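You operate a simulated robot arm through the tools that you are given. There is no shell and no other tool.

You run a simulated robot arm. Do the job below in one go: nothing can be reset, and whatever is moved stays where it is left.

## Task
Get the grey pot out and start the potato off in water.
Fine: pot on the prep area, pots drawer shut, potato in, 200 to 300 ml from the clear jug, jug back, lid on last. Set down upright: clear jug.
Where things are to end (x, y in the base frame): grey pot within 60 mm of [720, -220].

The check looks at the end state, three seconds after you hand in, the way a careful person would. Anything else that was tipped, shoved, dropped, spilled or broken makes it a failure. Lids that push on must go on centred and level and be pressed home; caps that screw on are set level and turned clockwise until they are tight.

## Robot
A 7-joint arm with a two-finger parallel gripper, fixed in place. Base frame: the origin is at the foot of the arm, x ahead of it, y to its left, z up; the work surface is at about z = 900. Units: mm, rad, N and s.
With the tool pointing down near the work surface it reaches from about 440 to 920 mm from the base axis. Its first joint turns from -2.007 to 2.007 rad. Payload 3.91 kg.
Tool frame: the origin (TCP) lies between the finger pads and is the grasp point; the fingertips stand 30 mm ahead of it; z points along the fingers, y is the line along which they close. Largest opening 110 mm; finger width 20, thickness 10; the body of the gripper, 48 by 112 mm, starts 55 mm behind the TCP.
Orientation is told as [roll, pitch, yaw] about the base's x, y, z axes, in that order, counted from this pose: with the fingers straight down and closing along the base's y, the tool's x points along the base's -x, its y along +y and its z along -z.

## Interface
- The arm moves only by the tool apply_moves. Its argument "series" is a list of rows, each a list of 7 numbers: the shift along the base's x, y, z in mm, then the turn, a rotation vector about the base's x, y, z in rad, then the closure, from 0 (fully open) to 1 (shut). In form: [[dx, dy, dz, ax, ay, az, grip], ...]. A call has 1 to 20 rows; each row shifts and turns the commanded pose from where the row before left it. A row lasts 0.2 s, in which the tool goes at most 50 mm and 0.15 rad; a call with a longer step from one row to the next is refused whole, and so is a gripper value outside its range. Where a pose cannot be reached the arm comes as near as it can. A force on the tool above 40 N (or 10 N above the force at the start of the call, whichever is more), or a blocked arm, ends the call early, and 0.2 s more pass. The fingers move at their own pace (about 153 mm/s each) and stop on an object; they squeeze with about 26 N. The grip force told is the motor's: it shows also when the fingers shut on nothing. Time passes only in rows, and 0.2 s behind the last, so rows that do not move let the fingers close. The reply holds the time, the measured pose of the TCP, the force on the tool along the base axes, the opening and the grip force, in the units named above and with some noise, with the torque about the TCP (base axes, N m) and any sound that the robot's microphone picked up.
- Cameras (640 x 400 px; columns grow to the right, rows downward): "scene" is fixed at [233.2, 639.5, 1323.8]; the picture's right is [-0.87, -0.49, 0.00], its down [-0.25, 0.44, -0.86] and it looks along [0.42, -0.75, -0.51] (base axes); focal length 343 px, centre (320, 200). "wrist" rides on the gripper at [72, 17, -103] in the tool frame; the picture's right is [-0.23, 0.97, 0.00], its down [-0.76, -0.18, -0.62] and it looks along [-0.61, -0.14, 0.78] (tool axes); focal length 222 px, centre (320, 200).
- camera(camera): a new picture of that camera. No time passes.
- lift_body(by): slides the trunk up (or, below 0, down) by that many mm; the arm rides with it, the base frame stays. It gives what a move gives, with no picture.
- probe_pixels(camera, pixels): for up to 12 pixels [column, row] of the newest picture of that camera ("zoom" is the newest enlarged one), the place [x, y, z] in the base frame of the surface seen there, good to about 2 mm, but the place of the scene camera against the robot may be out by one fixed shift of up to 25 mm in any direction. No time passes.
- zoom(camera, box): a new picture of the part [left, top, right, bottom] of that camera's present view, enlarged. No time passes.
- close_job(): hands the job in; it is judged then, once.

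Open the gripper and draw the arm clear of the work before you hand the job in, unless the task says otherwise.

The tools are called by a JSON object that holds its "api" and its "payload". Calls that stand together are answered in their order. apply_moves: Moves the arm, as the interface text tells. Its arguments: {"type":"object","properties":{"series":{"type":"array","items":{"type":"array","items":{"type":"number"}}}},"required":["series"]} The other tools are called the same way: lift_body (by) slides the trunk up or down; camera (camera) takes a picture; probe_pixels (camera, pixels) gives the place of the surface under pixels of a picture; zoom (camera, box) takes an enlarged picture of a part of a camera's view; close_job () hands the job in.

At the start:

```text
time: 0.0
tool_pos: [639.8, -188.5, 1150.1]
ee_rot: [-0.001, 0.0, 0.0]
ft_force: [-0.3, 0.8, -0.1]
torque: [0.02, -0.02, 0.0]
opening: 109.8
grasp_force: 0.1
trunk travel left (down, up): [-875.0, 115.0]
```

scene: 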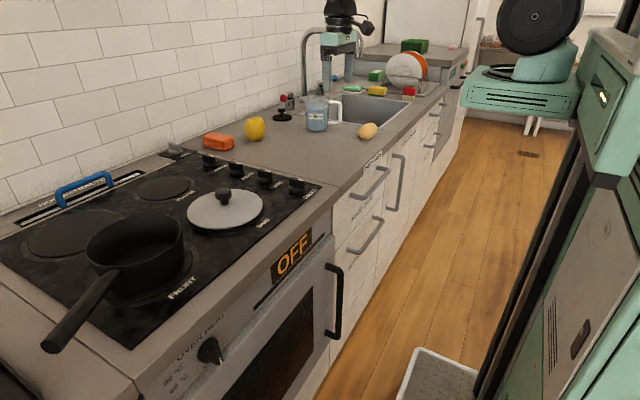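
wrist: 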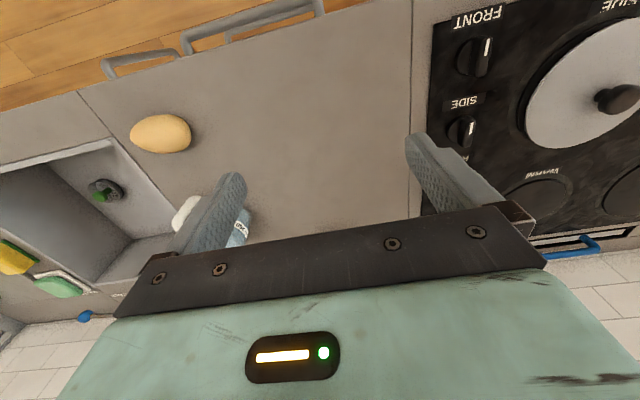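

The scene shows a stove with a black pan and a lid with a black knob at about (225,208), a clear jug at (318,115), a potato at (367,131), and drawers with handles at (370,183), (365,235) and (397,183). I'll enlarge these areas to identify things.

{"api": "zoom", "payload": {"camera": "scene", "box": [180, 60, 460, 235]}}

{"api": "zoom", "payload": {"camera": "scene", "box": [300, 130, 460, 300]}}

{"api": "zoom", "payload": {"camera": "wrist", "box": [0, 0, 440, 275]}}

```text
2.29 times, centred on (320, 148) of scene
```

zoom: 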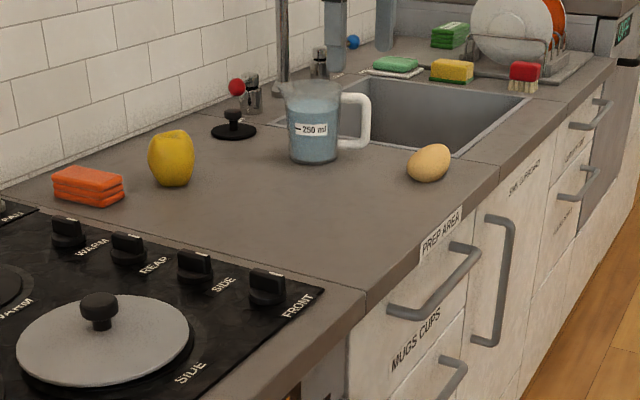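

```text
2.35 times, centred on (380, 215) of scene
```

zoom: 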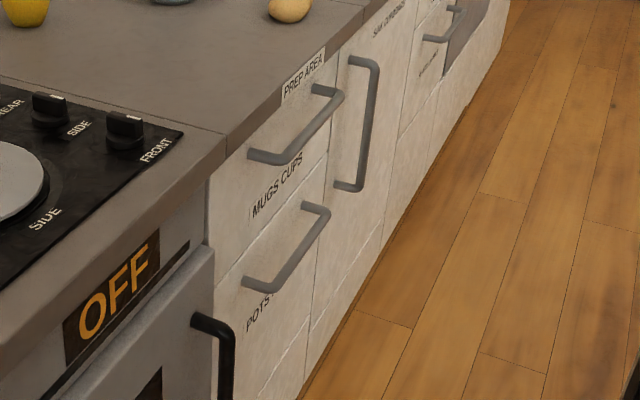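

```text
1.45 times, centred on (220, 138) of wrist
```

zoom: 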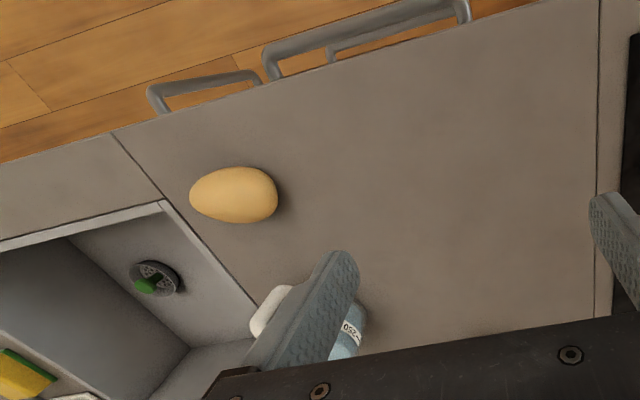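

The lower drawer is marked POTS, its handle is at about (365,235), and the drawer above it holds mugs and cups. I'll probe the key surfaces.

{"api": "camera", "payload": {"camera": "scene"}}

{"api": "probe_pixels", "payload": {"camera": "scene", "pixels": [[366, 132], [318, 118], [335, 112], [225, 194], [224, 212], [205, 225], [386, 173], [354, 196], [381, 221], [352, 249], [340, 192], [388, 150]]}}

{"api": "camera", "payload": {"camera": "wrist"}}

{"api": "probe_pixels", "payload": {"camera": "wrist", "pixels": [[160, 134], [130, 134], [192, 134], [160, 115], [160, 153], [188, 212], [240, 234], [105, 65], [185, 36], [318, 5], [620, 100], [560, 120]]}}

```text
taken
```

scene: 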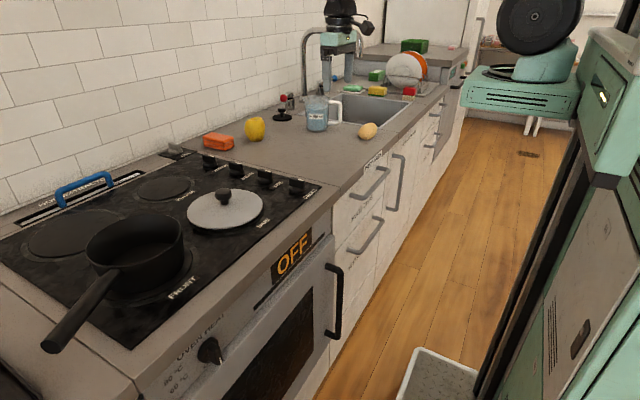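

```text
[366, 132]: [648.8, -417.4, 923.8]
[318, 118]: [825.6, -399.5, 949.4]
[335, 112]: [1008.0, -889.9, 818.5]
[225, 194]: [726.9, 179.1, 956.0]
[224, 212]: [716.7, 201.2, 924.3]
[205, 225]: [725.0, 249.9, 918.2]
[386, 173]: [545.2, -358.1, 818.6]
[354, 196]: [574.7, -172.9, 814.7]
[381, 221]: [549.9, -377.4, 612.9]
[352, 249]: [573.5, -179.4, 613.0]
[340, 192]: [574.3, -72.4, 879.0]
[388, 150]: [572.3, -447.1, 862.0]
```

```text
taken
```

wrist: 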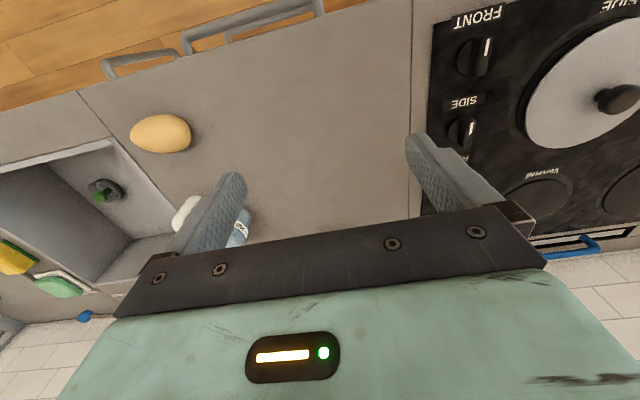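

```text
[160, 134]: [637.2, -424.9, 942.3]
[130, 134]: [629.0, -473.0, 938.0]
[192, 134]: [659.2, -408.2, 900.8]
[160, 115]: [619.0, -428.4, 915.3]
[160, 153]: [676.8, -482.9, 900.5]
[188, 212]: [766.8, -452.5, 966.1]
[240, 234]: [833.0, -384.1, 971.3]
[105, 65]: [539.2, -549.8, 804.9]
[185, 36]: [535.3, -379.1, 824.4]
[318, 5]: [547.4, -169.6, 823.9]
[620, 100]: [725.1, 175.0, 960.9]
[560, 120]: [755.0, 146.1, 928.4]
```

The pots drawer handle runs along y at about z 613, x 545, from y -377 to -179. I'll draw the arm back and turn the tool so the fingers close along x, ready to tilt towards the drawer front.

{"api": "apply_moves", "payload": {"series": [[-40, -18, 0, 0, 0, 0, 0], [-40, -18, 0, 0, 0, 0, 0], [-40, -18, 0, 0, 0, 0, 0], [-40, -18, 0, 0, 0, 0, 0], [-40, -18, 0, 0, 0, 0, 0], [0, 0, 0, 0, 0, 0.1428, 0], [0, 0, 0, 0, 0, 0.1428, 0], [0, 0, 0, 0, 0, 0.1428, 0], [0, 0, 0, 0, 0, 0.1428, 0], [0, 0, 0, 0, 0, 0.1428, 0], [0, 0, 0, 0, 0, 0.1428, 0], [0, 0, 0, 0, 0, 0.1428, 0], [0, 0, 0, 0, 0, 0.1428, 0], [0, 0, 0, 0, 0, 0.1428, 0], [0, 0, 0, 0, 0, 0.1428, 0], [0, 0, 0, 0, 0, 0.1428, 0]]}}

```text
time: 3.4
tool_pos: [444.2, -282.6, 1151.1]
ee_rot: [0.0, 0.002, 1.572]
ft_force: [0.4, -0.3, -0.8]
torque: [0.02, -0.03, 0.01]
opening: 109.9
grasp_force: 0.0
out of reach, approached as far as the arm can: row 5
trunk travel left (down, up): [-875.0, 115.0]
```

The turn worked. Now I'll tilt the tool towards +x about the base y axis.

{"api": "apply_moves", "payload": {"series": [[0, 0, 0, 0, -0.1428, 0, 0], [0, 0, 0, 0, -0.1428, 0, 0], [0, 0, 0, 0, -0.1428, 0, 0], [0, 0, 0, 0, -0.1428, 0, 0], [0, 0, 0, 0, -0.1428, 0, 0], [0, 0, 0, 0, -0.1428, 0, 0], [0, 0, 0, 0, -0.1428, 0, 0], [0, 0, 0, 0, -0.1428, 0, 0], [0, 0, 0, 0, -0.1428, 0, 0], [0, 0, 0, 0, -0.1428, 0, 0], [0, 0, 0, 0, -0.1428, 0, 0]]}}

{"api": "camera", "payload": {"camera": "scene"}}

{"api": "camera", "payload": {"camera": "wrist"}}

```text
time: 5.8
tool_pos: [520.5, -372.0, 1168.3]
ee_rot: [-1.573, -0.002, 1.57]
ft_force: [0.4, 0.2, 0.3]
torque: [-0.01, 0.01, 0.01]
opening: 110.1
grasp_force: 0.0
out of reach, approached as far as the arm can: row 1, 2, 3, 4, 5, 6, 7, 8
trunk travel left (down, up): [-875.0, 115.0]
```

```text
taken
```

scene: 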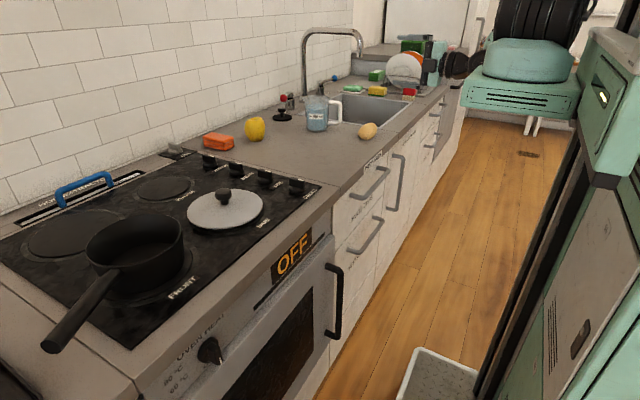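

```text
taken
```

wrist: 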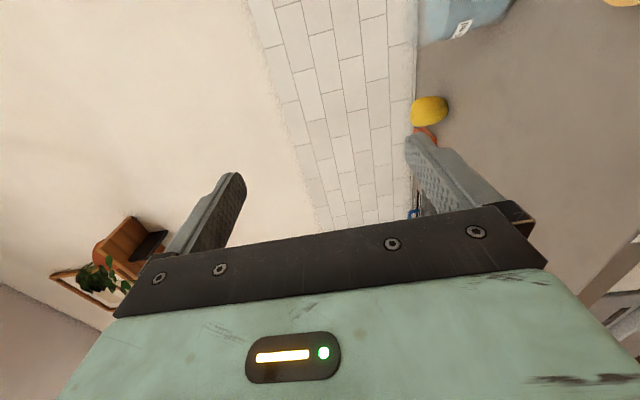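

With the tool level, the closest it reaches is about 640 mm from the base axis, so a full pull on the drawer needs a tilted tool. I'll tilt back to about 45 degrees and test in free space how close in I can work at different heights.

{"api": "apply_moves", "payload": {"series": [[-10, 0, 0, 0, 0.131, 0, 0], [-10, 0, 0, 0, 0.131, 0, 0], [-10, 0, 0, 0, 0.131, 0, 0], [-10, 0, 0, 0, 0.131, 0, 0], [-10, 0, 0, 0, 0.131, 0, 0], [-10, 0, 0, 0, 0.131, 0, 0], [0, 0, 0, 0, 0, 0, 0], [-30, 0, 0, 0, 0, 0, 0], [-30, 0, 0, 0, 0, 0, 0], [-30, 0, 0, 0, 0, 0, 0], [-30, 0, 0, 0, 0, 0, 0], [-30, 0, 0, 0, 0, 0, 0], [-30, 0, 0, 0, 0, 0, 0]]}}

```text
time: 8.6
tool_pos: [286.3, -399.9, 1168.3]
ee_rot: [-0.785, 0.0, 1.571]
ft_force: [0.4, 0.7, -0.4]
torque: [0.02, 0.01, -0.02]
opening: 109.8
grasp_force: 0.0
out of reach, approached as far as the arm can: row 2, 3, 4, 8, 9, 10
trunk travel left (down, up): [-875.0, 115.0]
```

It reaches x 286 at y -400 when tilted 45 degrees. I'll check how this holds as the tool goes lower relative to the trunk.

{"api": "apply_moves", "payload": {"series": [[0, 0, -40, 0, 0, 0, 0], [0, 0, -40, 0, 0, 0, 0], [0, 0, -40, 0, 0, 0, 0], [0, 0, -40, 0, 0, 0, 0], [0, 0, -40, 0, 0, 0, 0], [0, 0, -40, 0, 0, 0, 0], [0, 0, -40, 0, 0, 0, 0], [0, 0, -40, 0, 0, 0, 0], [0, 0, -40, 0, 0, 0, 0], [0, 0, -40, 0, 0, 0, 0]]}}

{"api": "camera", "payload": {"camera": "scene"}}

```text
time: 10.8
tool_pos: [288.4, -400.3, 765.2]
ee_rot: [-0.784, 0.0, 1.572]
ft_force: [0.0, 0.3, 0.3]
torque: [0.06, 0.03, 0.02]
opening: 110.2
grasp_force: 0.1
trunk travel left (down, up): [-875.0, 115.0]
```

```text
taken
```

scene: 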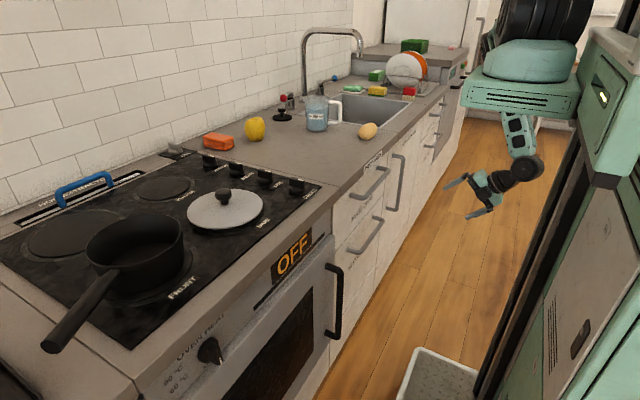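

At z 765 the pose still holds. I'll check how close to the base it can come at this height.

{"api": "apply_moves", "payload": {"series": [[-20, 10, 0, 0, 0, 0, 0], [-20, 10, 0, 0, 0, 0, 0], [-20, 10, 0, 0, 0, 0, 0], [-20, 10, 0, 0, 0, 0, 0], [0, 0, 0, 0, 0, 0, 0]]}}

```text
time: 12.0
tool_pos: [208.3, -361.4, 765.5]
ee_rot: [-0.784, 0.0, 1.57]
ft_force: [0.0, 0.3, 0.5]
torque: [-0.01, 0.0, -0.03]
opening: 109.9
grasp_force: 0.0
trunk travel left (down, up): [-875.0, 115.0]
```

There is plenty of room to pull. I'll lower the trunk by 150 mm so the TCP is at handle height and move in front of the handle to look.

{"api": "lift_body", "payload": {"by": -150}}

{"api": "apply_moves", "payload": {"series": [[40, 10, 0, 0, 0, 0, 0], [40, 10, 0, 0, 0, 0, 0], [40, 10, 0, 0, 0, 0, 0], [40, 10, 0, 0, 0, 0, 0], [40, 0, 0, 0, 0, 0, 0], [0, 0, 0, 0, 0, 0, 0]]}}

{"api": "camera", "payload": {"camera": "wrist"}}

{"api": "camera", "payload": {"camera": "scene"}}

```text
time: 13.8
tool_pos: [208.0, -360.4, 615.0]
ee_rot: [-0.785, 0.0, 1.57]
ft_force: [-0.3, 0.5, -0.6]
torque: [0.0, -0.04, 0.02]
opening: 110.2
grasp_force: 0.1
trunk travel left (down, up): [-725.0, 265.0]
```

```text
time: 15.2
tool_pos: [408.2, -322.9, 615.3]
ee_rot: [-0.785, 0.0, 1.57]
ft_force: [0.2, -0.1, 0.9]
torque: [-0.01, 0.0, 0.0]
opening: 110.1
grasp_force: 0.0
trunk travel left (down, up): [-725.0, 265.0]
```

```text
taken
```

wrist: 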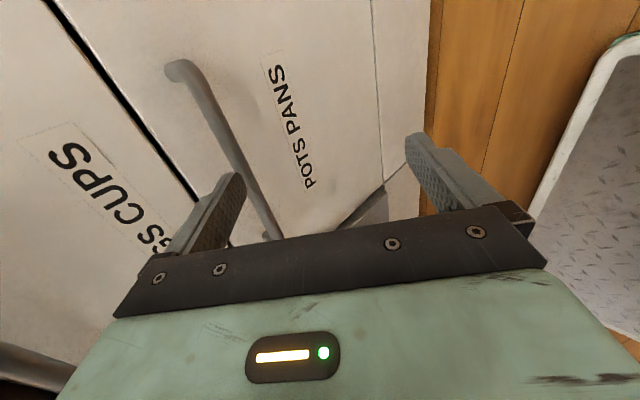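

```text
taken
```

scene: 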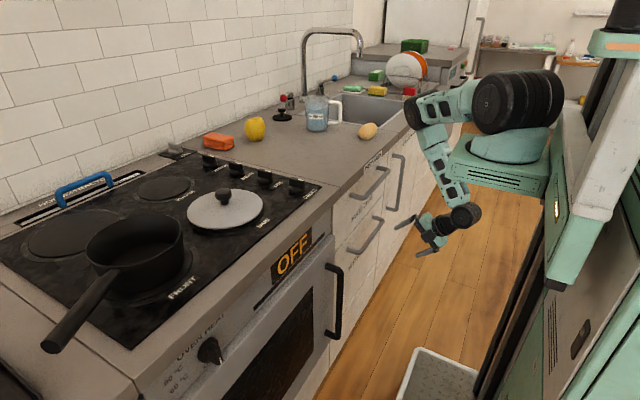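

The wrist camera shows the POTS PANS drawer; the handle bar runs from (180,70) to (265,235). I'll probe the bar.

{"api": "probe_pixels", "payload": {"camera": "wrist", "pixels": [[180, 70], [200, 105], [215, 128], [230, 155], [245, 185], [260, 215], [280, 100], [300, 180], [150, 110], [180, 160], [385, 150], [275, 235]]}}

```text
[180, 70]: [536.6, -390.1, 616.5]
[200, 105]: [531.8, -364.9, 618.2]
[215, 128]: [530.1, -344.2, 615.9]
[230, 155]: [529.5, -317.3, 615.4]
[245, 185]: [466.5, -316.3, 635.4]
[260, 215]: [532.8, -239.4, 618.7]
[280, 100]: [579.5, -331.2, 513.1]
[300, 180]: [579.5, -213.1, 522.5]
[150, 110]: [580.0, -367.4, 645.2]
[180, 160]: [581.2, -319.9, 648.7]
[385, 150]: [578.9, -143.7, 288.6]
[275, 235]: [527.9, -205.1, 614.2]
```

The bar's near surface is at x 530, z 616 and the drawer face at x 580. I'll part-close the fingers and come in along the 45 degree tool axis so that the tips straddle the bar without touching the face.

{"api": "apply_moves", "payload": {"series": [[26, 0, 16, 0, 0, 0, 0.62], [26, 0, 16, 0, 0, 0, 0.62], [26, 0, 16, 0, 0, 0, 0.62], [0, 0, 0, 0, 0, 0, 0.62], [10, 0, -10, 0, 0, 0, 0.62], [10, 0, -10, 0, 0, 0, 0.62], [10, 0, -10, 0, 0, 0, 0.62], [0, 0, 0, 0, 0, 0, 0.62]]}}

{"api": "camera", "payload": {"camera": "wrist"}}

{"api": "zoom", "payload": {"camera": "scene", "box": [300, 150, 460, 280]}}

```text
time: 16.9
tool_pos: [516.9, -320.7, 633.5]
ee_rot: [-0.783, 0.0, 1.572]
ft_force: [-0.6, 0.5, 0.2]
torque: [0.01, 0.01, -0.03]
opening: 41.8
grasp_force: 0.1
trunk travel left (down, up): [-725.0, 265.0]
```

```text
taken
```

wrist: 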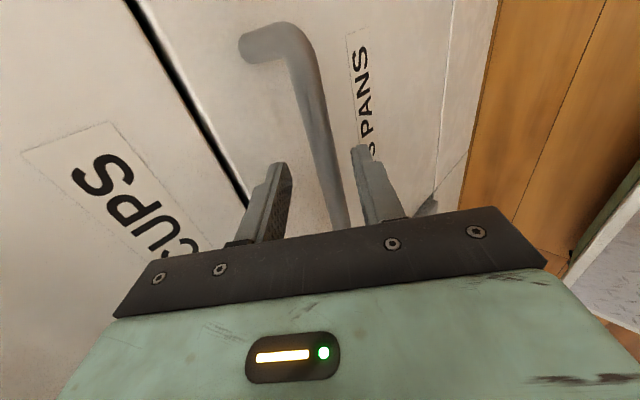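

```text
3.08 times, centred on (380, 215) of scene
```

zoom: 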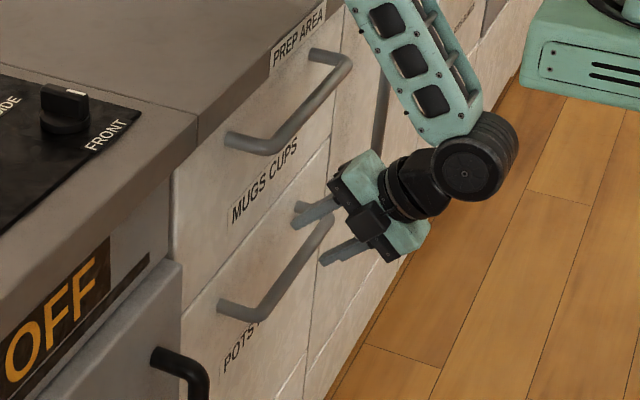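

The bar lies between the two fingers. I'll go a bit deeper and close on it.

{"api": "apply_moves", "payload": {"series": [[7, 0, -7, 0, 0, 0, 0.62], [3, 0, -3, 0, 0, 0, 0.62], [0, 0, 0, 0, 0, 0, 1], [0, 0, 0, 0, 0, 0, 1], [0, 0, 0, 0, 0, 0, 1]]}}

```text
time: 18.1
tool_pos: [523.2, -320.3, 622.3]
ee_rot: [-0.775, -0.002, 1.57]
ft_force: [-19.8, 0.9, -33.9]
torque: [-0.39, 0.37, -0.16]
opening: 15.9
grasp_force: 44.9
trunk travel left (down, up): [-725.0, 265.0]
```

Gripped at 16 mm opening with a sideways load of about 39 N; I'll ease the pose towards the bar to relieve it.

{"api": "apply_moves", "payload": {"series": [[-2, 0, -3, 0, 0, 0, 1], [-1, 0, -2, 0, 0, 0, 1], [0, 0, 0, 0, 0, 0, 1]]}}

```text
time: 18.9
tool_pos: [524.2, -320.8, 621.2]
ee_rot: [-0.789, -0.001, 1.572]
ft_force: [-20.3, 5.3, 22.7]
torque: [0.27, 0.03, 0.14]
opening: 15.6
grasp_force: 45.0
trunk travel left (down, up): [-725.0, 265.0]
```

The vertical load flipped, so I'll raise by 1.5 mm and start a slow pull.

{"api": "apply_moves", "payload": {"series": [[-4, 0, 1.5, 0, 0, 0, 1], [-8, 0, 0, 0, 0, 0, 1], [-10, 0, 0, 0, 0, 0, 1], [-10, 0, 0, 0, 0, 0, 1]]}}

```text
time: 19.9
tool_pos: [491.4, -320.8, 620.9]
ee_rot: [-0.784, -0.002, 1.572]
ft_force: [-0.4, 9.1, 14.3]
torque: [-0.27, -0.08, -0.2]
opening: 15.7
grasp_force: 45.1
trunk travel left (down, up): [-725.0, 265.0]
```

The drawer slides with low force. I'll keep pulling and also let y drift slightly to keep within reach.

{"api": "apply_moves", "payload": {"series": [[-20, 0, 0, 0, 0, 0, 1], [-20, 0, 0, 0, 0, 0, 1], [-20, 0, 0, 0, 0, 0, 1], [-20, 0, 0, 0, 0, 0, 1], [-20, 0, 0, 0, 0, 0, 1], [-20, 0, 0, 0, 0, 0, 1]]}}

{"api": "camera", "payload": {"camera": "scene"}}

```text
time: 20.6
tool_pos: [454.8, -318.6, 621.7]
ee_rot: [-0.793, -0.002, 1.573]
ft_force: [1.7, 9.2, 18.0]
torque: [-0.62, -0.13, -0.67]
opening: 15.6
grasp_force: 45.2
trunk travel left (down, up): [-725.0, 265.0]
stopped in row 3: the force on the tool passed its limit at 43 N (the readings are from after the stop); the commanded pose is now the measured one
```

```text
taken
```

scene: 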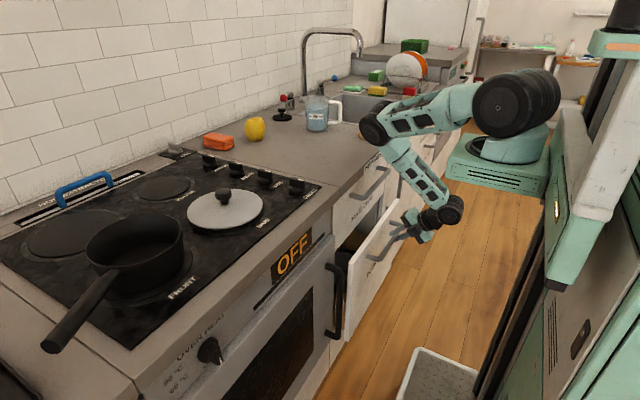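

The drawer opens but the pull was too fast (43 N). I'll go on with smaller steps.

{"api": "apply_moves", "payload": {"series": [[-6, 0, -1, 0, 0, 0, 1], [-10, 0, 0, 0, 0, 0, 1], [-10, 0, 0, 0, 0, 0, 1], [-10, 0, 0, 0, 0, 0, 1], [-10, 0, 0, 0, 0, 0, 1], [-10, 0, 0, 0, 0, 0, 1], [-10, 0, 0, 0, 0, 0, 1], [-10, 0, 0, 0, 0, 0, 1], [-10, 0, 0, 0, 0, 0, 1], [-10, 0, 0, 0, 0, 0, 1], [-10, 0, 0, 0, 0, 0, 1], [-10, 0, 0, 0, 0, 0, 1]]}}

{"api": "camera", "payload": {"camera": "scene"}}

```text
time: 21.1
tool_pos: [444.5, -319.0, 620.9]
ee_rot: [-0.799, -0.003, 1.572]
ft_force: [0.6, 7.8, 19.6]
torque: [-0.64, -0.16, -0.73]
opening: 15.5
grasp_force: 44.9
trunk travel left (down, up): [-725.0, 265.0]
stopped in row 2: the force on the tool passed its limit at 43 N (the readings are from after the stop); the commanded pose is now the measured one
```

```text
taken
```

scene: 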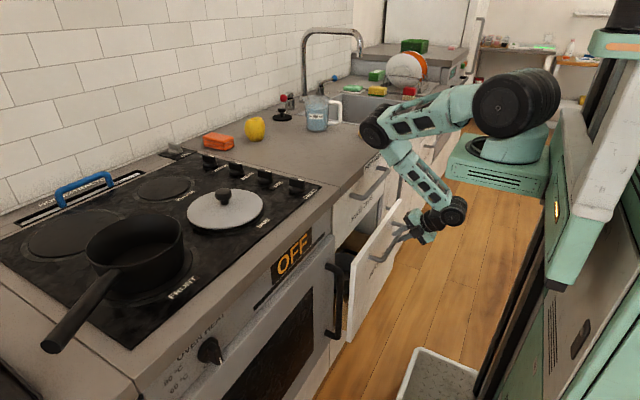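

A standing upward force of about 19 N remains, so I'll raise the tool slightly to relieve it and pull gently in 5 mm steps.

{"api": "apply_moves", "payload": {"series": [[0, 0, 1.5, 0, 0, 0, 1], [-3, 0, 0, 0, 0, 0, 1], [-5, 0, 0, 0, 0, 0, 1], [-5, 0, 0, 0, 0, 0, 1], [-6, 0, 0, 0, 0, 0, 1], [-6, 0, 0, 0, 0, 0, 1], [-6, 0, 0, 0, 0, 0, 1]]}}

```text
time: 22.7
tool_pos: [414.0, -320.8, 620.9]
ee_rot: [-0.792, -0.002, 1.574]
ft_force: [0.4, 9.9, -1.3]
torque: [0.7, 0.08, 0.72]
opening: 15.9
grasp_force: 44.5
trunk travel left (down, up): [-725.0, 265.0]
```

The load is small now. I'll continue with gradually larger steps.

{"api": "apply_moves", "payload": {"series": [[-4, 0, 0, 0, 0, 0, 1], [-7, 0, 0, 0, 0, 0, 1], [-8, 0, 0, 0, 0, 0, 1], [-8, 0, 0, 0, 0, 0, 1], [-8, 0, 0, 0, 0, 0, 1], [-8, 0, 0, 0, 0, 0, 1], [-8, 0, 0, 0, 0, 0, 1], [-8, 0, 0, 0, 0, 0, 1], [-8, 0, 0, 0, 0, 0, 1], [-8, 0, 0, 0, 0, 0, 1], [-8, 0, 0, 0, 0, 0, 1]]}}

{"api": "camera", "payload": {"camera": "scene"}}

{"api": "camera", "payload": {"camera": "wrist"}}

```text
time: 23.7
tool_pos: [397.0, -319.7, 621.4]
ee_rot: [-0.795, -0.003, 1.575]
ft_force: [-0.8, 6.5, -29.4]
torque: [-0.63, 0.35, -0.62]
opening: 15.8
grasp_force: 45.1
trunk travel left (down, up): [-725.0, 265.0]
stopped in row 4: the force on the tool passed its limit at 48 N (the readings are from after the stop); the commanded pose is now the measured one
```

```text
taken
```

scene: 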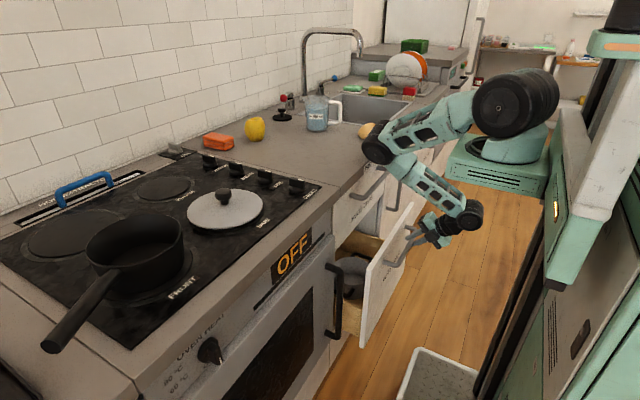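

```text
taken
```

wrist: 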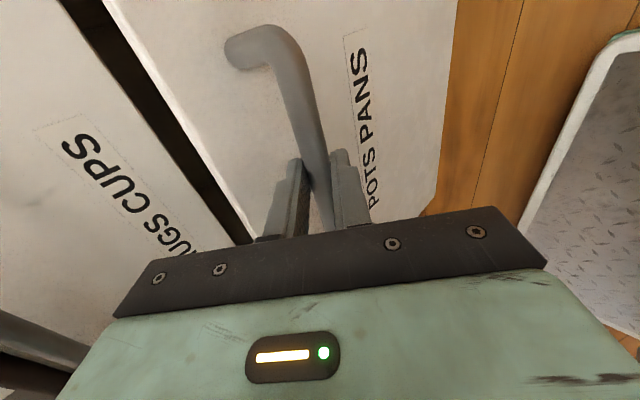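

The load is vertical again (-29 N), so I'll lower slightly to relieve it and carry on with small pulls.

{"api": "apply_moves", "payload": {"series": [[0, 0, -2, 0, 0, 0, 1], [0, 0, 0, 0, 0, 0, 1], [-3, 0, 0, 0, 0, 0, 1], [-5, 0, 0, 0, 0, 0, 1], [-6, 0, 0, 0, 0, 0, 1], [-6, 0, 0, 0, 0, 0, 1], [-6, 0, 0, 0, 0, 0, 1], [-6, 0, 0, 0, 0, 0, 1], [-6, 0, 0, 0, 0, 0, 1], [-6, 0, 0, 0, 0, 0, 1], [-6, 0, 0, 0, 0, 0, 1]]}}

```text
time: 24.1
tool_pos: [399.9, -320.8, 621.1]
ee_rot: [-0.799, -0.008, 1.574]
ft_force: [-1.5, 6.0, -25.3]
torque: [-0.73, 0.38, -0.53]
opening: 15.8
grasp_force: 44.9
trunk travel left (down, up): [-725.0, 265.0]
stopped in row 2: the force on the tool passed its limit at 41 N (the readings are from after the stop); the commanded pose is now the measured one
```

Stress is locked into the grip. I'll release, recentre on the bar, and look at the resulting free pose.

{"api": "apply_moves", "payload": {"series": [[0, 0, 0, 0, 0, 0, 0.7], [0, 0, 0, 0, 0, 0, 0.7], [0, 0, 0, 0, 0, 0, 0.7]]}}

{"api": "camera", "payload": {"camera": "wrist"}}

{"api": "camera", "payload": {"camera": "scene"}}

{"api": "zoom", "payload": {"camera": "scene", "box": [310, 180, 470, 300]}}

{"api": "probe_pixels", "payload": {"camera": "wrist", "pixels": [[285, 70], [300, 110], [250, 50], [200, 60], [230, 100], [300, 130]]}}

```text
time: 24.9
tool_pos: [400.0, -320.5, 622.3]
ee_rot: [-0.803, -0.005, 1.574]
ft_force: [0.5, -0.5, -0.1]
torque: [-0.02, 0.0, 0.02]
opening: 33.2
grasp_force: 0.1
trunk travel left (down, up): [-725.0, 265.0]
```

```text
taken
```

wrist: 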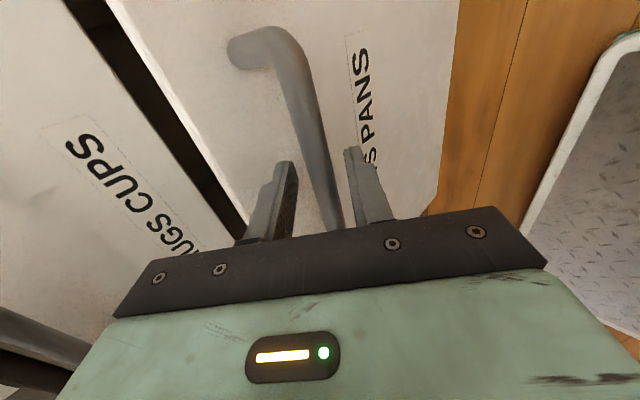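

```text
taken
```

scene: 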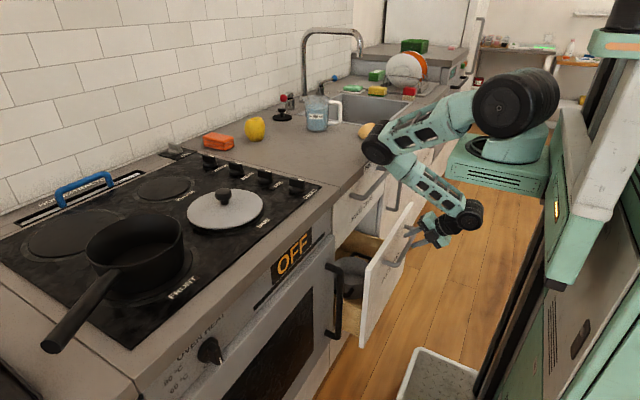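

```text
3.33 times, centred on (390, 240) of scene
```

zoom: 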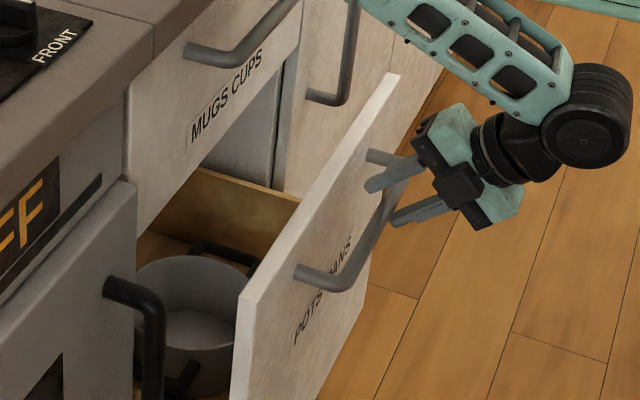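

```text
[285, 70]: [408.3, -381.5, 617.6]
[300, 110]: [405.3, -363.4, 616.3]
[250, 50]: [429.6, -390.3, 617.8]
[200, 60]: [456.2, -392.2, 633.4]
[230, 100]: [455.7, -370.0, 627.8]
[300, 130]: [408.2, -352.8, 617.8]
```

The drawer is about 124 mm open and a grey pot with black loop handles shows inside. I'll recentre on the bar, go a little deeper and grip again, then pull.

{"api": "apply_moves", "payload": {"series": [[5, 0, -3, 0, 0.015, 0, 0.7], [0, 0, 0, 0, 0, 0, 0.7], [0, 0, 0, 0, 0, 0, 1], [0, 0, 0, 0, 0, 0, 1], [0, 0, 0, 0, 0, 0, 1]]}}

```text
time: 26.1
tool_pos: [402.3, -319.4, 618.3]
ee_rot: [-0.787, -0.006, 1.575]
ft_force: [-1.7, 4.1, -7.2]
torque: [-0.55, 0.1, -0.34]
opening: 15.6
grasp_force: 44.9
trunk travel left (down, up): [-725.0, 265.0]
```

The re-grip is nearly free of stress. Now I'll pull steadily in 6 mm steps.

{"api": "apply_moves", "payload": {"series": [[-3, 0, 0, 0, 0, 0, 1], [-5, 0, 0, 0, 0, 0, 1], [-6, 0, 0, 0, 0, 0, 1], [-6, 0, 0, 0, 0, 0, 1], [-6, 0, 0, 0, 0, 0, 1], [-6, 0, 0, 0, 0, 0, 1], [-6, 0, 0, 0, 0, 0, 1], [-6, 0, 0, 0, 0, 0, 1], [-6, 0, 0, 0, 0, 0, 1], [-6, 0, 0, 0, 0, 0, 1], [-6, 0, 0, 0, 0, 0, 1], [-6, 0, 0, 0, 0, 0, 1], [-6, 0, 0, 0, 0, 0, 1], [-6, 0, 0, 0, 0, 0, 1]]}}

```text
time: 26.7
tool_pos: [401.7, -321.3, 617.5]
ee_rot: [-0.79, -0.009, 1.576]
ft_force: [-0.4, 7.2, -28.2]
torque: [-0.85, 0.26, -0.52]
opening: 15.9
grasp_force: 45.2
trunk travel left (down, up): [-725.0, 265.0]
stopped in row 2: the force on the tool passed its limit at 45 N (the readings are from after the stop); the commanded pose is now the measured one
```

The drawer did not move this time. I'll look at whether the arm's elbow or the drawer is blocked.

{"api": "zoom", "payload": {"camera": "scene", "box": [330, 70, 580, 260]}}

{"api": "probe_pixels", "payload": {"camera": "scene", "pixels": [[375, 150], [372, 140], [400, 168], [390, 195], [420, 180], [455, 215], [500, 105], [440, 115], [411, 205], [395, 190], [360, 240], [350, 275]]}}

```text
2.11 times, centred on (455, 165) of scene
```

zoom: 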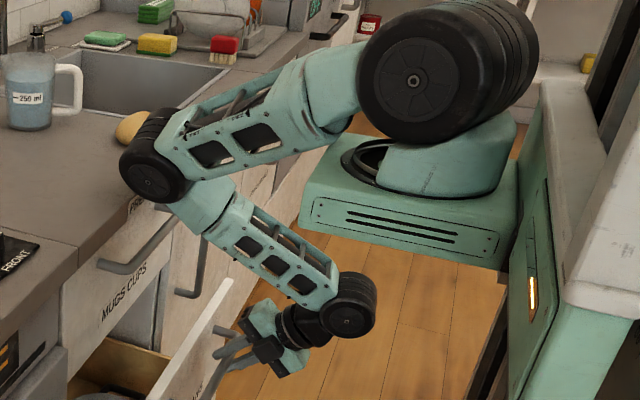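

```text
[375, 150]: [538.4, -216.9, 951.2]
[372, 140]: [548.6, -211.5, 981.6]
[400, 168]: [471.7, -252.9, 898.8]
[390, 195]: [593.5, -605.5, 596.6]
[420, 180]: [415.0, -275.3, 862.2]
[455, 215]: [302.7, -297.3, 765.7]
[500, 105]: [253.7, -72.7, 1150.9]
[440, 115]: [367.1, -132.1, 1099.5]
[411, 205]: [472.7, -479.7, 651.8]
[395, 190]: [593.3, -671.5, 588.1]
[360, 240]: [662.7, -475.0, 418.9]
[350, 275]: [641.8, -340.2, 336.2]
```

The elbow (scene 375,150; about x 540, z 950 on its near side) hangs right over the counter edge, so the arm is likely what's jammed. I'll release, back off along the tool axis, then raise the trunk so the arm hangs from higher.

{"api": "apply_moves", "payload": {"series": [[0, 0, 0, 0, 0, 0, 0.62], [0, 0, 0, 0, 0, 0, 0.62], [-7, 0, 7, 0, 0, 0, 0.62], [-7, 0, 7, 0, 0, 0, 0.62], [-7, 0, 7, 0, 0, 0, 0.62], [-7, 0, 7, 0, 0, 0, 0.62], [-7, 0, 7, 0, 0, 0, 0.62], [-7, 0, 7, 0, 0, 0, 0.62], [0, 0, 0, 0, 0, 0, 0.62]]}}

```text
time: 28.7
tool_pos: [376.2, -321.1, 666.0]
ee_rot: [-0.818, -0.003, 1.592]
ft_force: [-0.3, -0.3, 0.7]
torque: [0.0, 0.03, 0.05]
opening: 42.0
grasp_force: 0.1
trunk travel left (down, up): [-725.0, 265.0]
```

Measured x is 16 mm short of command with no tool force, which confirms the elbow is touching. I'll raise the trunk by 200 mm.

{"api": "lift_body", "payload": {"by": 60}}

{"api": "camera", "payload": {"camera": "scene"}}

```text
time: 29.7
tool_pos: [374.5, -324.1, 728.4]
ee_rot: [-0.82, 0.001, 1.587]
ft_force: [-0.6, 0.9, -0.5]
torque: [-0.03, 0.01, -0.01]
opening: 41.9
grasp_force: 0.0
trunk travel left (down, up): [-785.0, 205.0]
```

```text
taken
```

scene: 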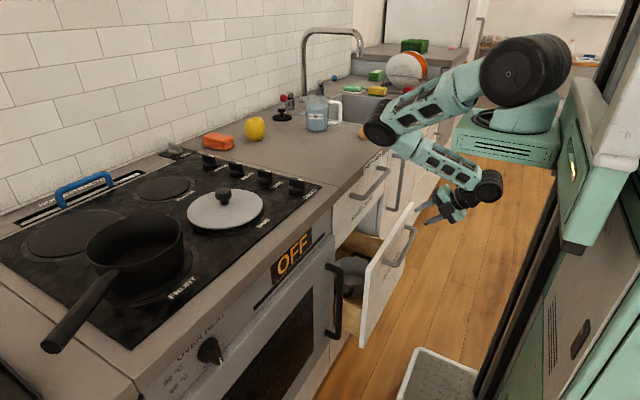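

The elbow is clear of the counter now. I'll raise another 140 mm and straighten the tool to the 45 degree pose.

{"api": "lift_body", "payload": {"by": 140}}

{"api": "apply_moves", "payload": {"series": [[-5, 0, -40, 0, 0.017, -0.008, 0.62], [-5, 0, -40, 0, 0.018, -0.008, 0.62], [0, 0, -40, 0, 0, 0, 0.62], [0, 0, -40, 0, 0, 0, 0.62], [0, 0, -30, 0, 0, 0, 0.62], [0, 0, -10, 0, 0, 0, 0.62], [0, 0, 0, 0, 0, 0, 0.62]]}}

{"api": "camera", "payload": {"camera": "scene"}}

{"api": "camera", "payload": {"camera": "wrist"}}

```text
time: 31.4
tool_pos: [373.8, -325.6, 866.3]
ee_rot: [-0.819, 0.001, 1.582]
ft_force: [0.5, 0.3, -0.1]
torque: [-0.01, 0.0, 0.0]
opening: 41.8
grasp_force: 0.1
trunk travel left (down, up): [-925.0, 65.0]
```

```text
time: 32.1
tool_pos: [442.0, -360.6, 821.5]
ee_rot: [-0.924, 0.062, 1.558]
ft_force: [0.1, -0.9, 0.7]
torque: [0.01, -0.02, 0.0]
opening: 41.7
grasp_force: 0.0
trunk travel left (down, up): [-925.0, 65.0]
stopped in row 3: the arm was blocked; the commanded pose is now the measured one
```

```text
taken
```

scene: 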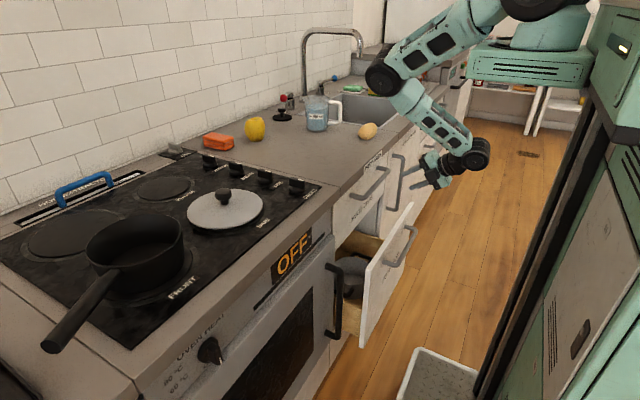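

```text
taken
```

wrist: 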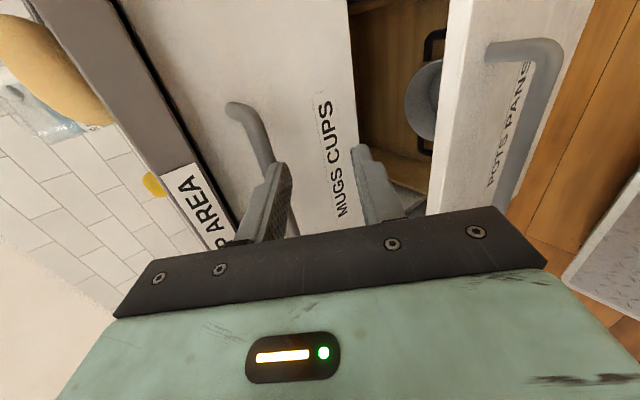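

The arm drifted forward and reported blocked with no tool force. I'll retreat to the clear area I tested before (x about 290, y -390) and restore the tilt.

{"api": "apply_moves", "payload": {"series": [[-25, -5, 0, 0, 0.03, 0, 0.62], [-25, -5, 0, 0, 0.03, 0, 0.62], [-25, -5, 0, 0, 0.03, 0, 0.62], [-25, -5, 0, 0, 0.03, 0, 0.62], [-25, -5, 0, 0, 0.02, 0, 0.62], [-25, -5, 0, 0, 0, 0, 0.62], [0, 0, 0, 0, 0, 0, 0.62]]}}

```text
time: 33.1
tool_pos: [447.3, -390.5, 860.0]
ee_rot: [-0.966, 0.112, 1.626]
ft_force: [-0.6, 0.1, 0.4]
torque: [0.0, -0.01, 0.02]
opening: 41.9
grasp_force: 0.0
trunk travel left (down, up): [-925.0, 65.0]
stopped in row 5: the arm was blocked; the commanded pose is now the measured one
```

Still blocked. I'll look closely at the arm.

{"api": "camera", "payload": {"camera": "scene"}}

{"api": "zoom", "payload": {"camera": "scene", "box": [330, 0, 640, 220]}}

{"api": "camera", "payload": {"camera": "wrist"}}

{"api": "probe_pixels", "payload": {"camera": "scene", "pixels": [[384, 76], [372, 76], [420, 50], [430, 110], [470, 155], [410, 90], [425, 175], [460, 20], [540, 10], [540, 65]]}}

```text
taken
```

scene: 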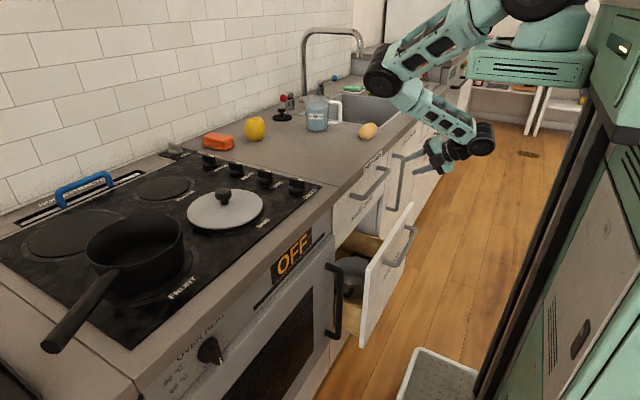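

```text
1.82 times, centred on (485, 110) of scene
```

zoom: 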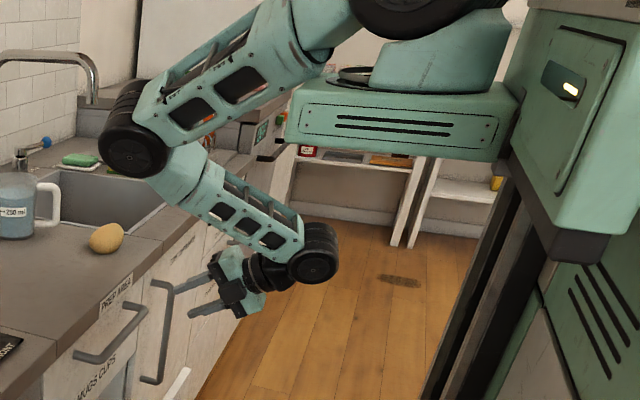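

```text
taken
```

wrist: 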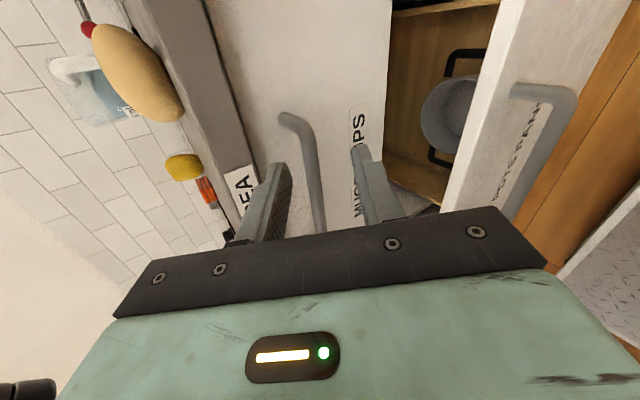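

```text
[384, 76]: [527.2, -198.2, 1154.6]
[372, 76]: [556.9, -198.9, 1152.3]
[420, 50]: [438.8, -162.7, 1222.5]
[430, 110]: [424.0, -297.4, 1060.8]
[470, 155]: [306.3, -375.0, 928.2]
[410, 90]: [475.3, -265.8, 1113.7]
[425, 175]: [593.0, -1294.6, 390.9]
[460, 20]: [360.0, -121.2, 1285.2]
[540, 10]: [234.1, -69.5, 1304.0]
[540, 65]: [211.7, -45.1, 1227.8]
```

Nothing in the room touches the arm, so it's likely at a joint limit after the elbow contact. I'll go back up to the high pose that worked before and unwind the tilt.

{"api": "apply_moves", "payload": {"series": [[0, 10, 40, 0, 0, 0, 0.3], [0, 10, 40, 0, 0, 0, 0.3], [0, 10, 40, 0, 0.1, 0, 0.3], [0, 10, 40, 0, 0.1, 0, 0.3], [0, 10, 40, 0, 0.1, 0, 0.3], [0, 10, 40, 0, 0.1, 0, 0.3], [0, 10, 40, 0, 0.1, 0, 0.3], [0, 10, 40, 0, 0.1, 0, 0.3], [0, 10, 20, 0, 0.1, 0, 0.3], [0, 10, 0, 0, 0.1, 0, 0.3], [0, 0, 0, 0, 0.1, 0, 0.3], [0, 0, 0, 0, 0.07, 0, 0.3]]}}

```text
time: 35.7
tool_pos: [462.8, -327.1, 1184.0]
ee_rot: [0.012, 0.019, 1.692]
ft_force: [-0.3, -0.6, 0.4]
torque: [0.0, -0.02, -0.01]
opening: 76.8
grasp_force: 0.3
out of reach, approached as far as the arm can: row 5, 6, 7
trunk travel left (down, up): [-925.0, 65.0]
```

Tool is pointing down again. I'll correct the yaw, tilt to 45 degrees and move back over the aisle, as in the earlier successful sequence.

{"api": "apply_moves", "payload": {"series": [[-5, -10, 0, 0, 0, -0.12, 0.3], [-5, -10, 0, 0, -0.12, 0, 0.3], [-5, -10, 0, 0, -0.13, 0, 0.3], [-5, -10, 0, 0, -0.13, 0, 0.3], [-5, -10, 0, 0, -0.13, 0, 0.3], [-5, -10, 0, 0, -0.13, 0, 0.3], [0, 0, 0, 0, -0.13, 0, 0.3], [-30, 0, 0, 0, 0, 0, 0.3], [-30, 0, 0, 0, 0, 0, 0.3], [-30, 0, 0, 0, 0, 0, 0.3], [-30, 0, 0, 0, 0, 0, 0.3], [0, 0, 0, 0, 0, 0, 0.3]]}}

```text
time: 38.3
tool_pos: [315.9, -402.8, 1183.3]
ee_rot: [-0.76, 0.012, 1.559]
ft_force: [0.1, 0.1, 0.2]
torque: [0.01, 0.02, 0.03]
opening: 77.1
grasp_force: 0.0
out of reach, approached as far as the arm can: row 7, 8, 9
trunk travel left (down, up): [-925.0, 65.0]
```

Good. Now I'll descend here to handle height with the trunk high.

{"api": "apply_moves", "payload": {"series": [[0, 0, -40, 0, -0.012, 0.006, 0.62], [0, 0, -40, 0, -0.012, 0.006, 0.62], [0, 0, -40, 0, 0, 0, 0.62], [0, 0, -40, 0, 0, 0, 0.62], [0, 0, -40, 0, 0, 0, 0.62], [0, 0, -40, 0, 0, 0, 0.62], [0, 0, -40, 0, 0, 0, 0.62], [0, 0, -40, 0, 0, 0, 0.62], [0, 0, -40, 0, 0, 0, 0.62], [0, 0, -40, 0, 0, 0, 0.62], [0, 0, -40, 0, 0, 0, 0.62], [0, 0, -40, 0, 0, 0, 0.62], [0, 0, -20, 0, 0, 0, 0.62], [0, 0, 0, 0, 0, 0, 0.62]]}}

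{"api": "camera", "payload": {"camera": "scene"}}

```text
time: 41.5
tool_pos: [339.5, -460.4, 714.6]
ee_rot: [-0.826, 0.101, 1.56]
ft_force: [0.5, 1.2, -0.7]
torque: [0.0, 0.0, 0.01]
opening: 41.7
grasp_force: 0.1
trunk travel left (down, up): [-925.0, 65.0]
stopped in row 14: the arm was blocked; the commanded pose is now the measured one
```

```text
taken
```

scene: 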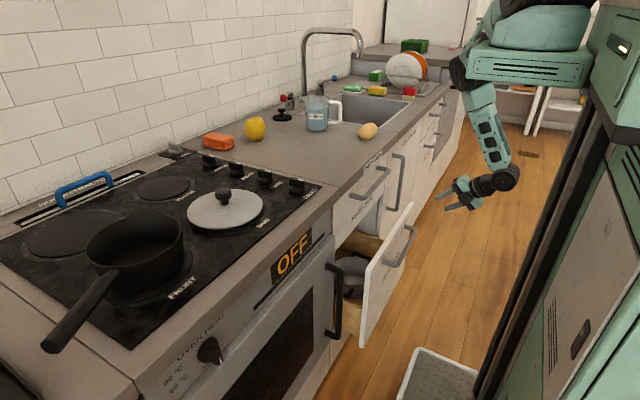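

It hit a limit at this height. A better plan is to use a vertical tool gripping the top edge of the drawer's front panel, so I'll go up, unwind the tilt and look down at the drawer.

{"api": "apply_moves", "payload": {"series": [[0, 0, 40, 0, 0, 0, 0.3], [0, 0, 40, 0, 0, 0, 0.3], [0, 0, 40, 0, 0.1, 0, 0.3], [0, 5, 40, 0, 0.1, 0, 0.3], [0, 5, 40, 0, 0.1, 0, 0.3], [0, 5, 20, 0, 0.1, 0, 0.3], [0, 5, 0, 0, 0.1, 0, 0.3], [0, 5, 0, 0, 0.1, 0, 0.3], [0, 5, 0, 0, 0.1, 0, 0.3], [0, 5, 0, 0, 0.1, 0, 0.3], [0, 5, 0, 0, 0.02, 0, 0.3]]}}

{"api": "camera", "payload": {"camera": "scene"}}

{"api": "camera", "payload": {"camera": "wrist"}}

```text
time: 43.9
tool_pos: [337.5, -414.9, 931.6]
ee_rot: [0.004, 0.068, 1.634]
ft_force: [-0.1, -0.1, 0.4]
torque: [0.03, 0.0, 0.01]
opening: 76.8
grasp_force: 0.1
trunk travel left (down, up): [-925.0, 65.0]
```

```text
taken
```

scene: 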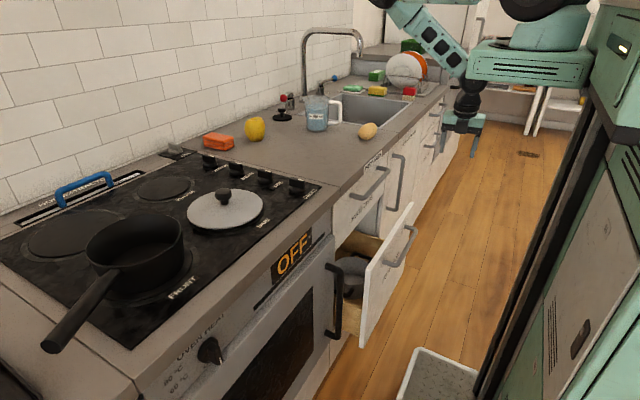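

```text
taken
```

wrist: 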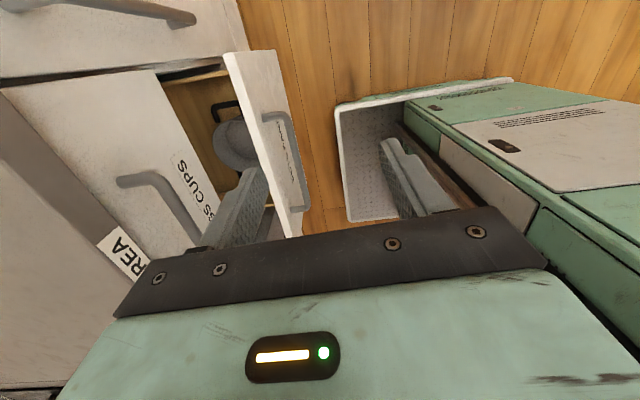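

The panel top edge runs from about (230,55) to (285,230) in this wrist view, and the pot is at (235,140). I'll probe them.

{"api": "probe_pixels", "payload": {"camera": "wrist", "pixels": [[234, 70], [245, 110], [260, 155], [275, 200], [283, 228], [240, 60], [270, 75], [285, 130], [220, 150], [228, 125], [222, 108], [240, 145]]}}

{"api": "zoom", "payload": {"camera": "wrist", "box": [140, 40, 320, 240]}}

```text
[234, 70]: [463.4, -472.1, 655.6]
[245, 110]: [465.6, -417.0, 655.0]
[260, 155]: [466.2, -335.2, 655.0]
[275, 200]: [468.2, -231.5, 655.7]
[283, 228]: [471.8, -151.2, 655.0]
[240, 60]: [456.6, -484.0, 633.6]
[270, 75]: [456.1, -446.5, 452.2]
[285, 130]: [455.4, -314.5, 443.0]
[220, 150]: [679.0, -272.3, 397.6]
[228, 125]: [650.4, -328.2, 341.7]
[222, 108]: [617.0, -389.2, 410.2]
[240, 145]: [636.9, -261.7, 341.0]
```

```text
2.00 times, centred on (230, 140) of wrist
```

zoom: 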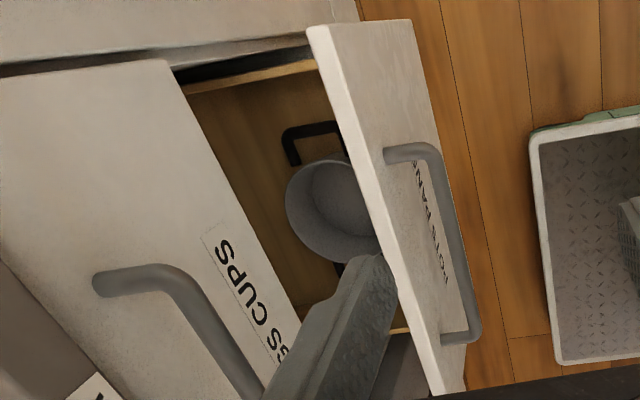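

The panel top is at z 655, x 456 to 474, running from y -480 to beyond -150; the pot's centre is near (637,-290) with its floor at z 341. I'll lower the trunk 100 mm, square the tool, and move above the panel edge at y -430.

{"api": "lift_body", "payload": {"by": -100}}

{"api": "apply_moves", "payload": {"series": [[20, 0, 0, 0.034, 0, -0.032, 0.3], [20, 0, 0, 0.034, 0, -0.032, 0.3], [20, -3, 0, 0, 0, 0, 0.5], [20, -3, 0, 0, 0, 0, 0.5], [20, -3, 0, 0, 0, 0, 0.5], [20, -3, 0, 0, 0, 0, 0.5], [7, -3, 0, 0, 0, 0, 0.5], [0, 0, 0, 0, 0, 0, 0.5]]}}

{"api": "camera", "payload": {"camera": "wrist"}}

```text
time: 45.2
tool_pos: [337.7, -414.1, 832.0]
ee_rot: [0.003, 0.069, 1.633]
ft_force: [-1.2, -0.6, 0.1]
torque: [-0.01, -0.03, -0.01]
opening: 77.1
grasp_force: 0.0
trunk travel left (down, up): [-825.0, 165.0]
```

```text
time: 47.0
tool_pos: [464.2, -430.4, 833.4]
ee_rot: [-0.001, 0.0, 1.567]
ft_force: [-0.2, -0.2, 1.0]
torque: [0.0, -0.01, -0.02]
opening: 55.1
grasp_force: 0.0
trunk travel left (down, up): [-825.0, 165.0]
```

```text
taken
```

wrist: 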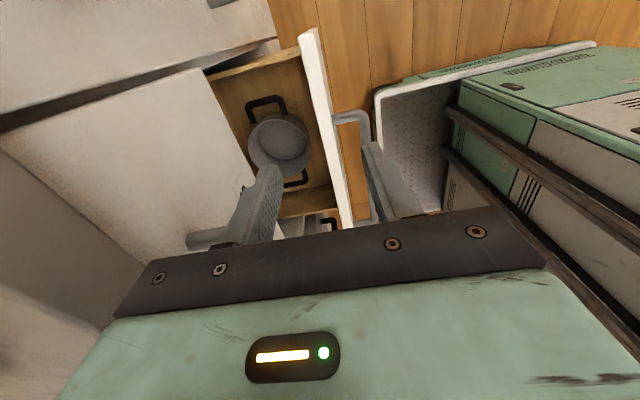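

The panel edge lies between the fingers at (330,130). I'll descend to grip it.

{"api": "apply_moves", "payload": {"series": [[0, 0, -40, 0, 0, 0, 0.5], [0, 0, -40, 0, 0, 0, 0.5], [0, 0, -40, 0, 0, 0, 0.5], [0, 0, -30, 0, 0, 0, 0.5], [0, 0, -20, 0, 0, 0, 0.5], [0, 0, -13, 0, 0, 0, 0.5], [0, 0, 0, 0, 0, 0, 0.5]]}}

{"api": "camera", "payload": {"camera": "wrist"}}

{"api": "camera", "payload": {"camera": "scene"}}

```text
time: 48.6
tool_pos: [465.6, -430.4, 649.9]
ee_rot: [-0.002, 0.001, 1.569]
ft_force: [-0.1, 0.4, 0.6]
torque: [-0.04, -0.01, -0.02]
opening: 54.7
grasp_force: 0.0
trunk travel left (down, up): [-825.0, 165.0]
```

```text
taken
```

wrist: 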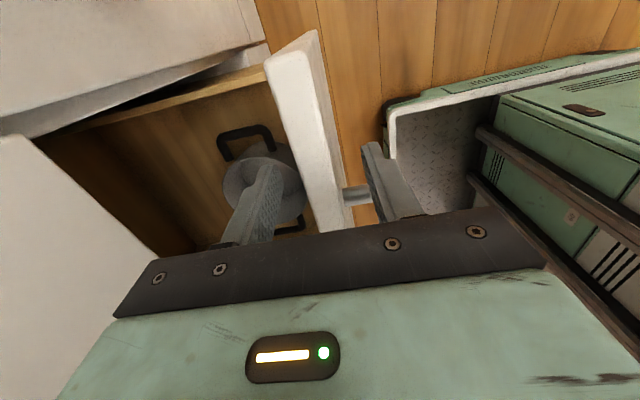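

```text
taken
```

scene: 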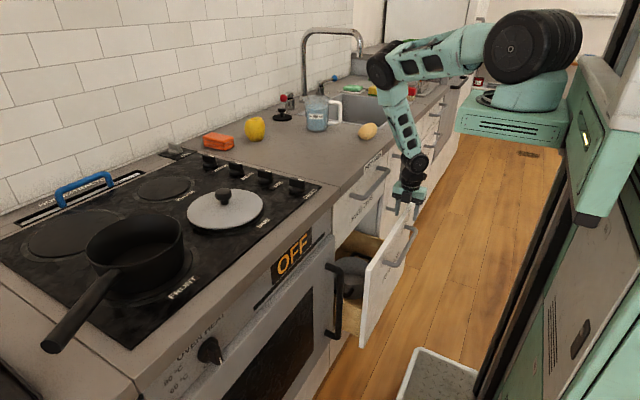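

The fingers straddle the panel. I'll leave a little slack rather than clamping, and pull with the inner finger in small steps.

{"api": "apply_moves", "payload": {"series": [[0, 0, 0, 0, 0, 0, 0.75], [0, 0, 0, 0, 0, 0, 0.75], [-4, 0, 0, 0, 0, 0, 0.75], [-6, 0, 0, 0, 0, 0, 0.75], [-8, 0, 0, 0, 0, 0, 0.75], [-8, 0, 0, 0, 0, 0, 0.75], [-8, 0, 0, 0, 0, 0, 0.75], [-8, 0, 0, 0, 0, 0, 0.75], [-8, 0, 0, 0, 0, 0, 0.75], [-8, 0, 0, 0, 0, 0, 0.75]]}}

```text
time: 50.8
tool_pos: [406.1, -430.8, 649.2]
ee_rot: [0.0, -0.002, 1.569]
ft_force: [-0.3, -0.4, -1.0]
torque: [0.02, 0.04, 0.01]
opening: 27.6
grasp_force: 0.0
trunk travel left (down, up): [-825.0, 165.0]
```

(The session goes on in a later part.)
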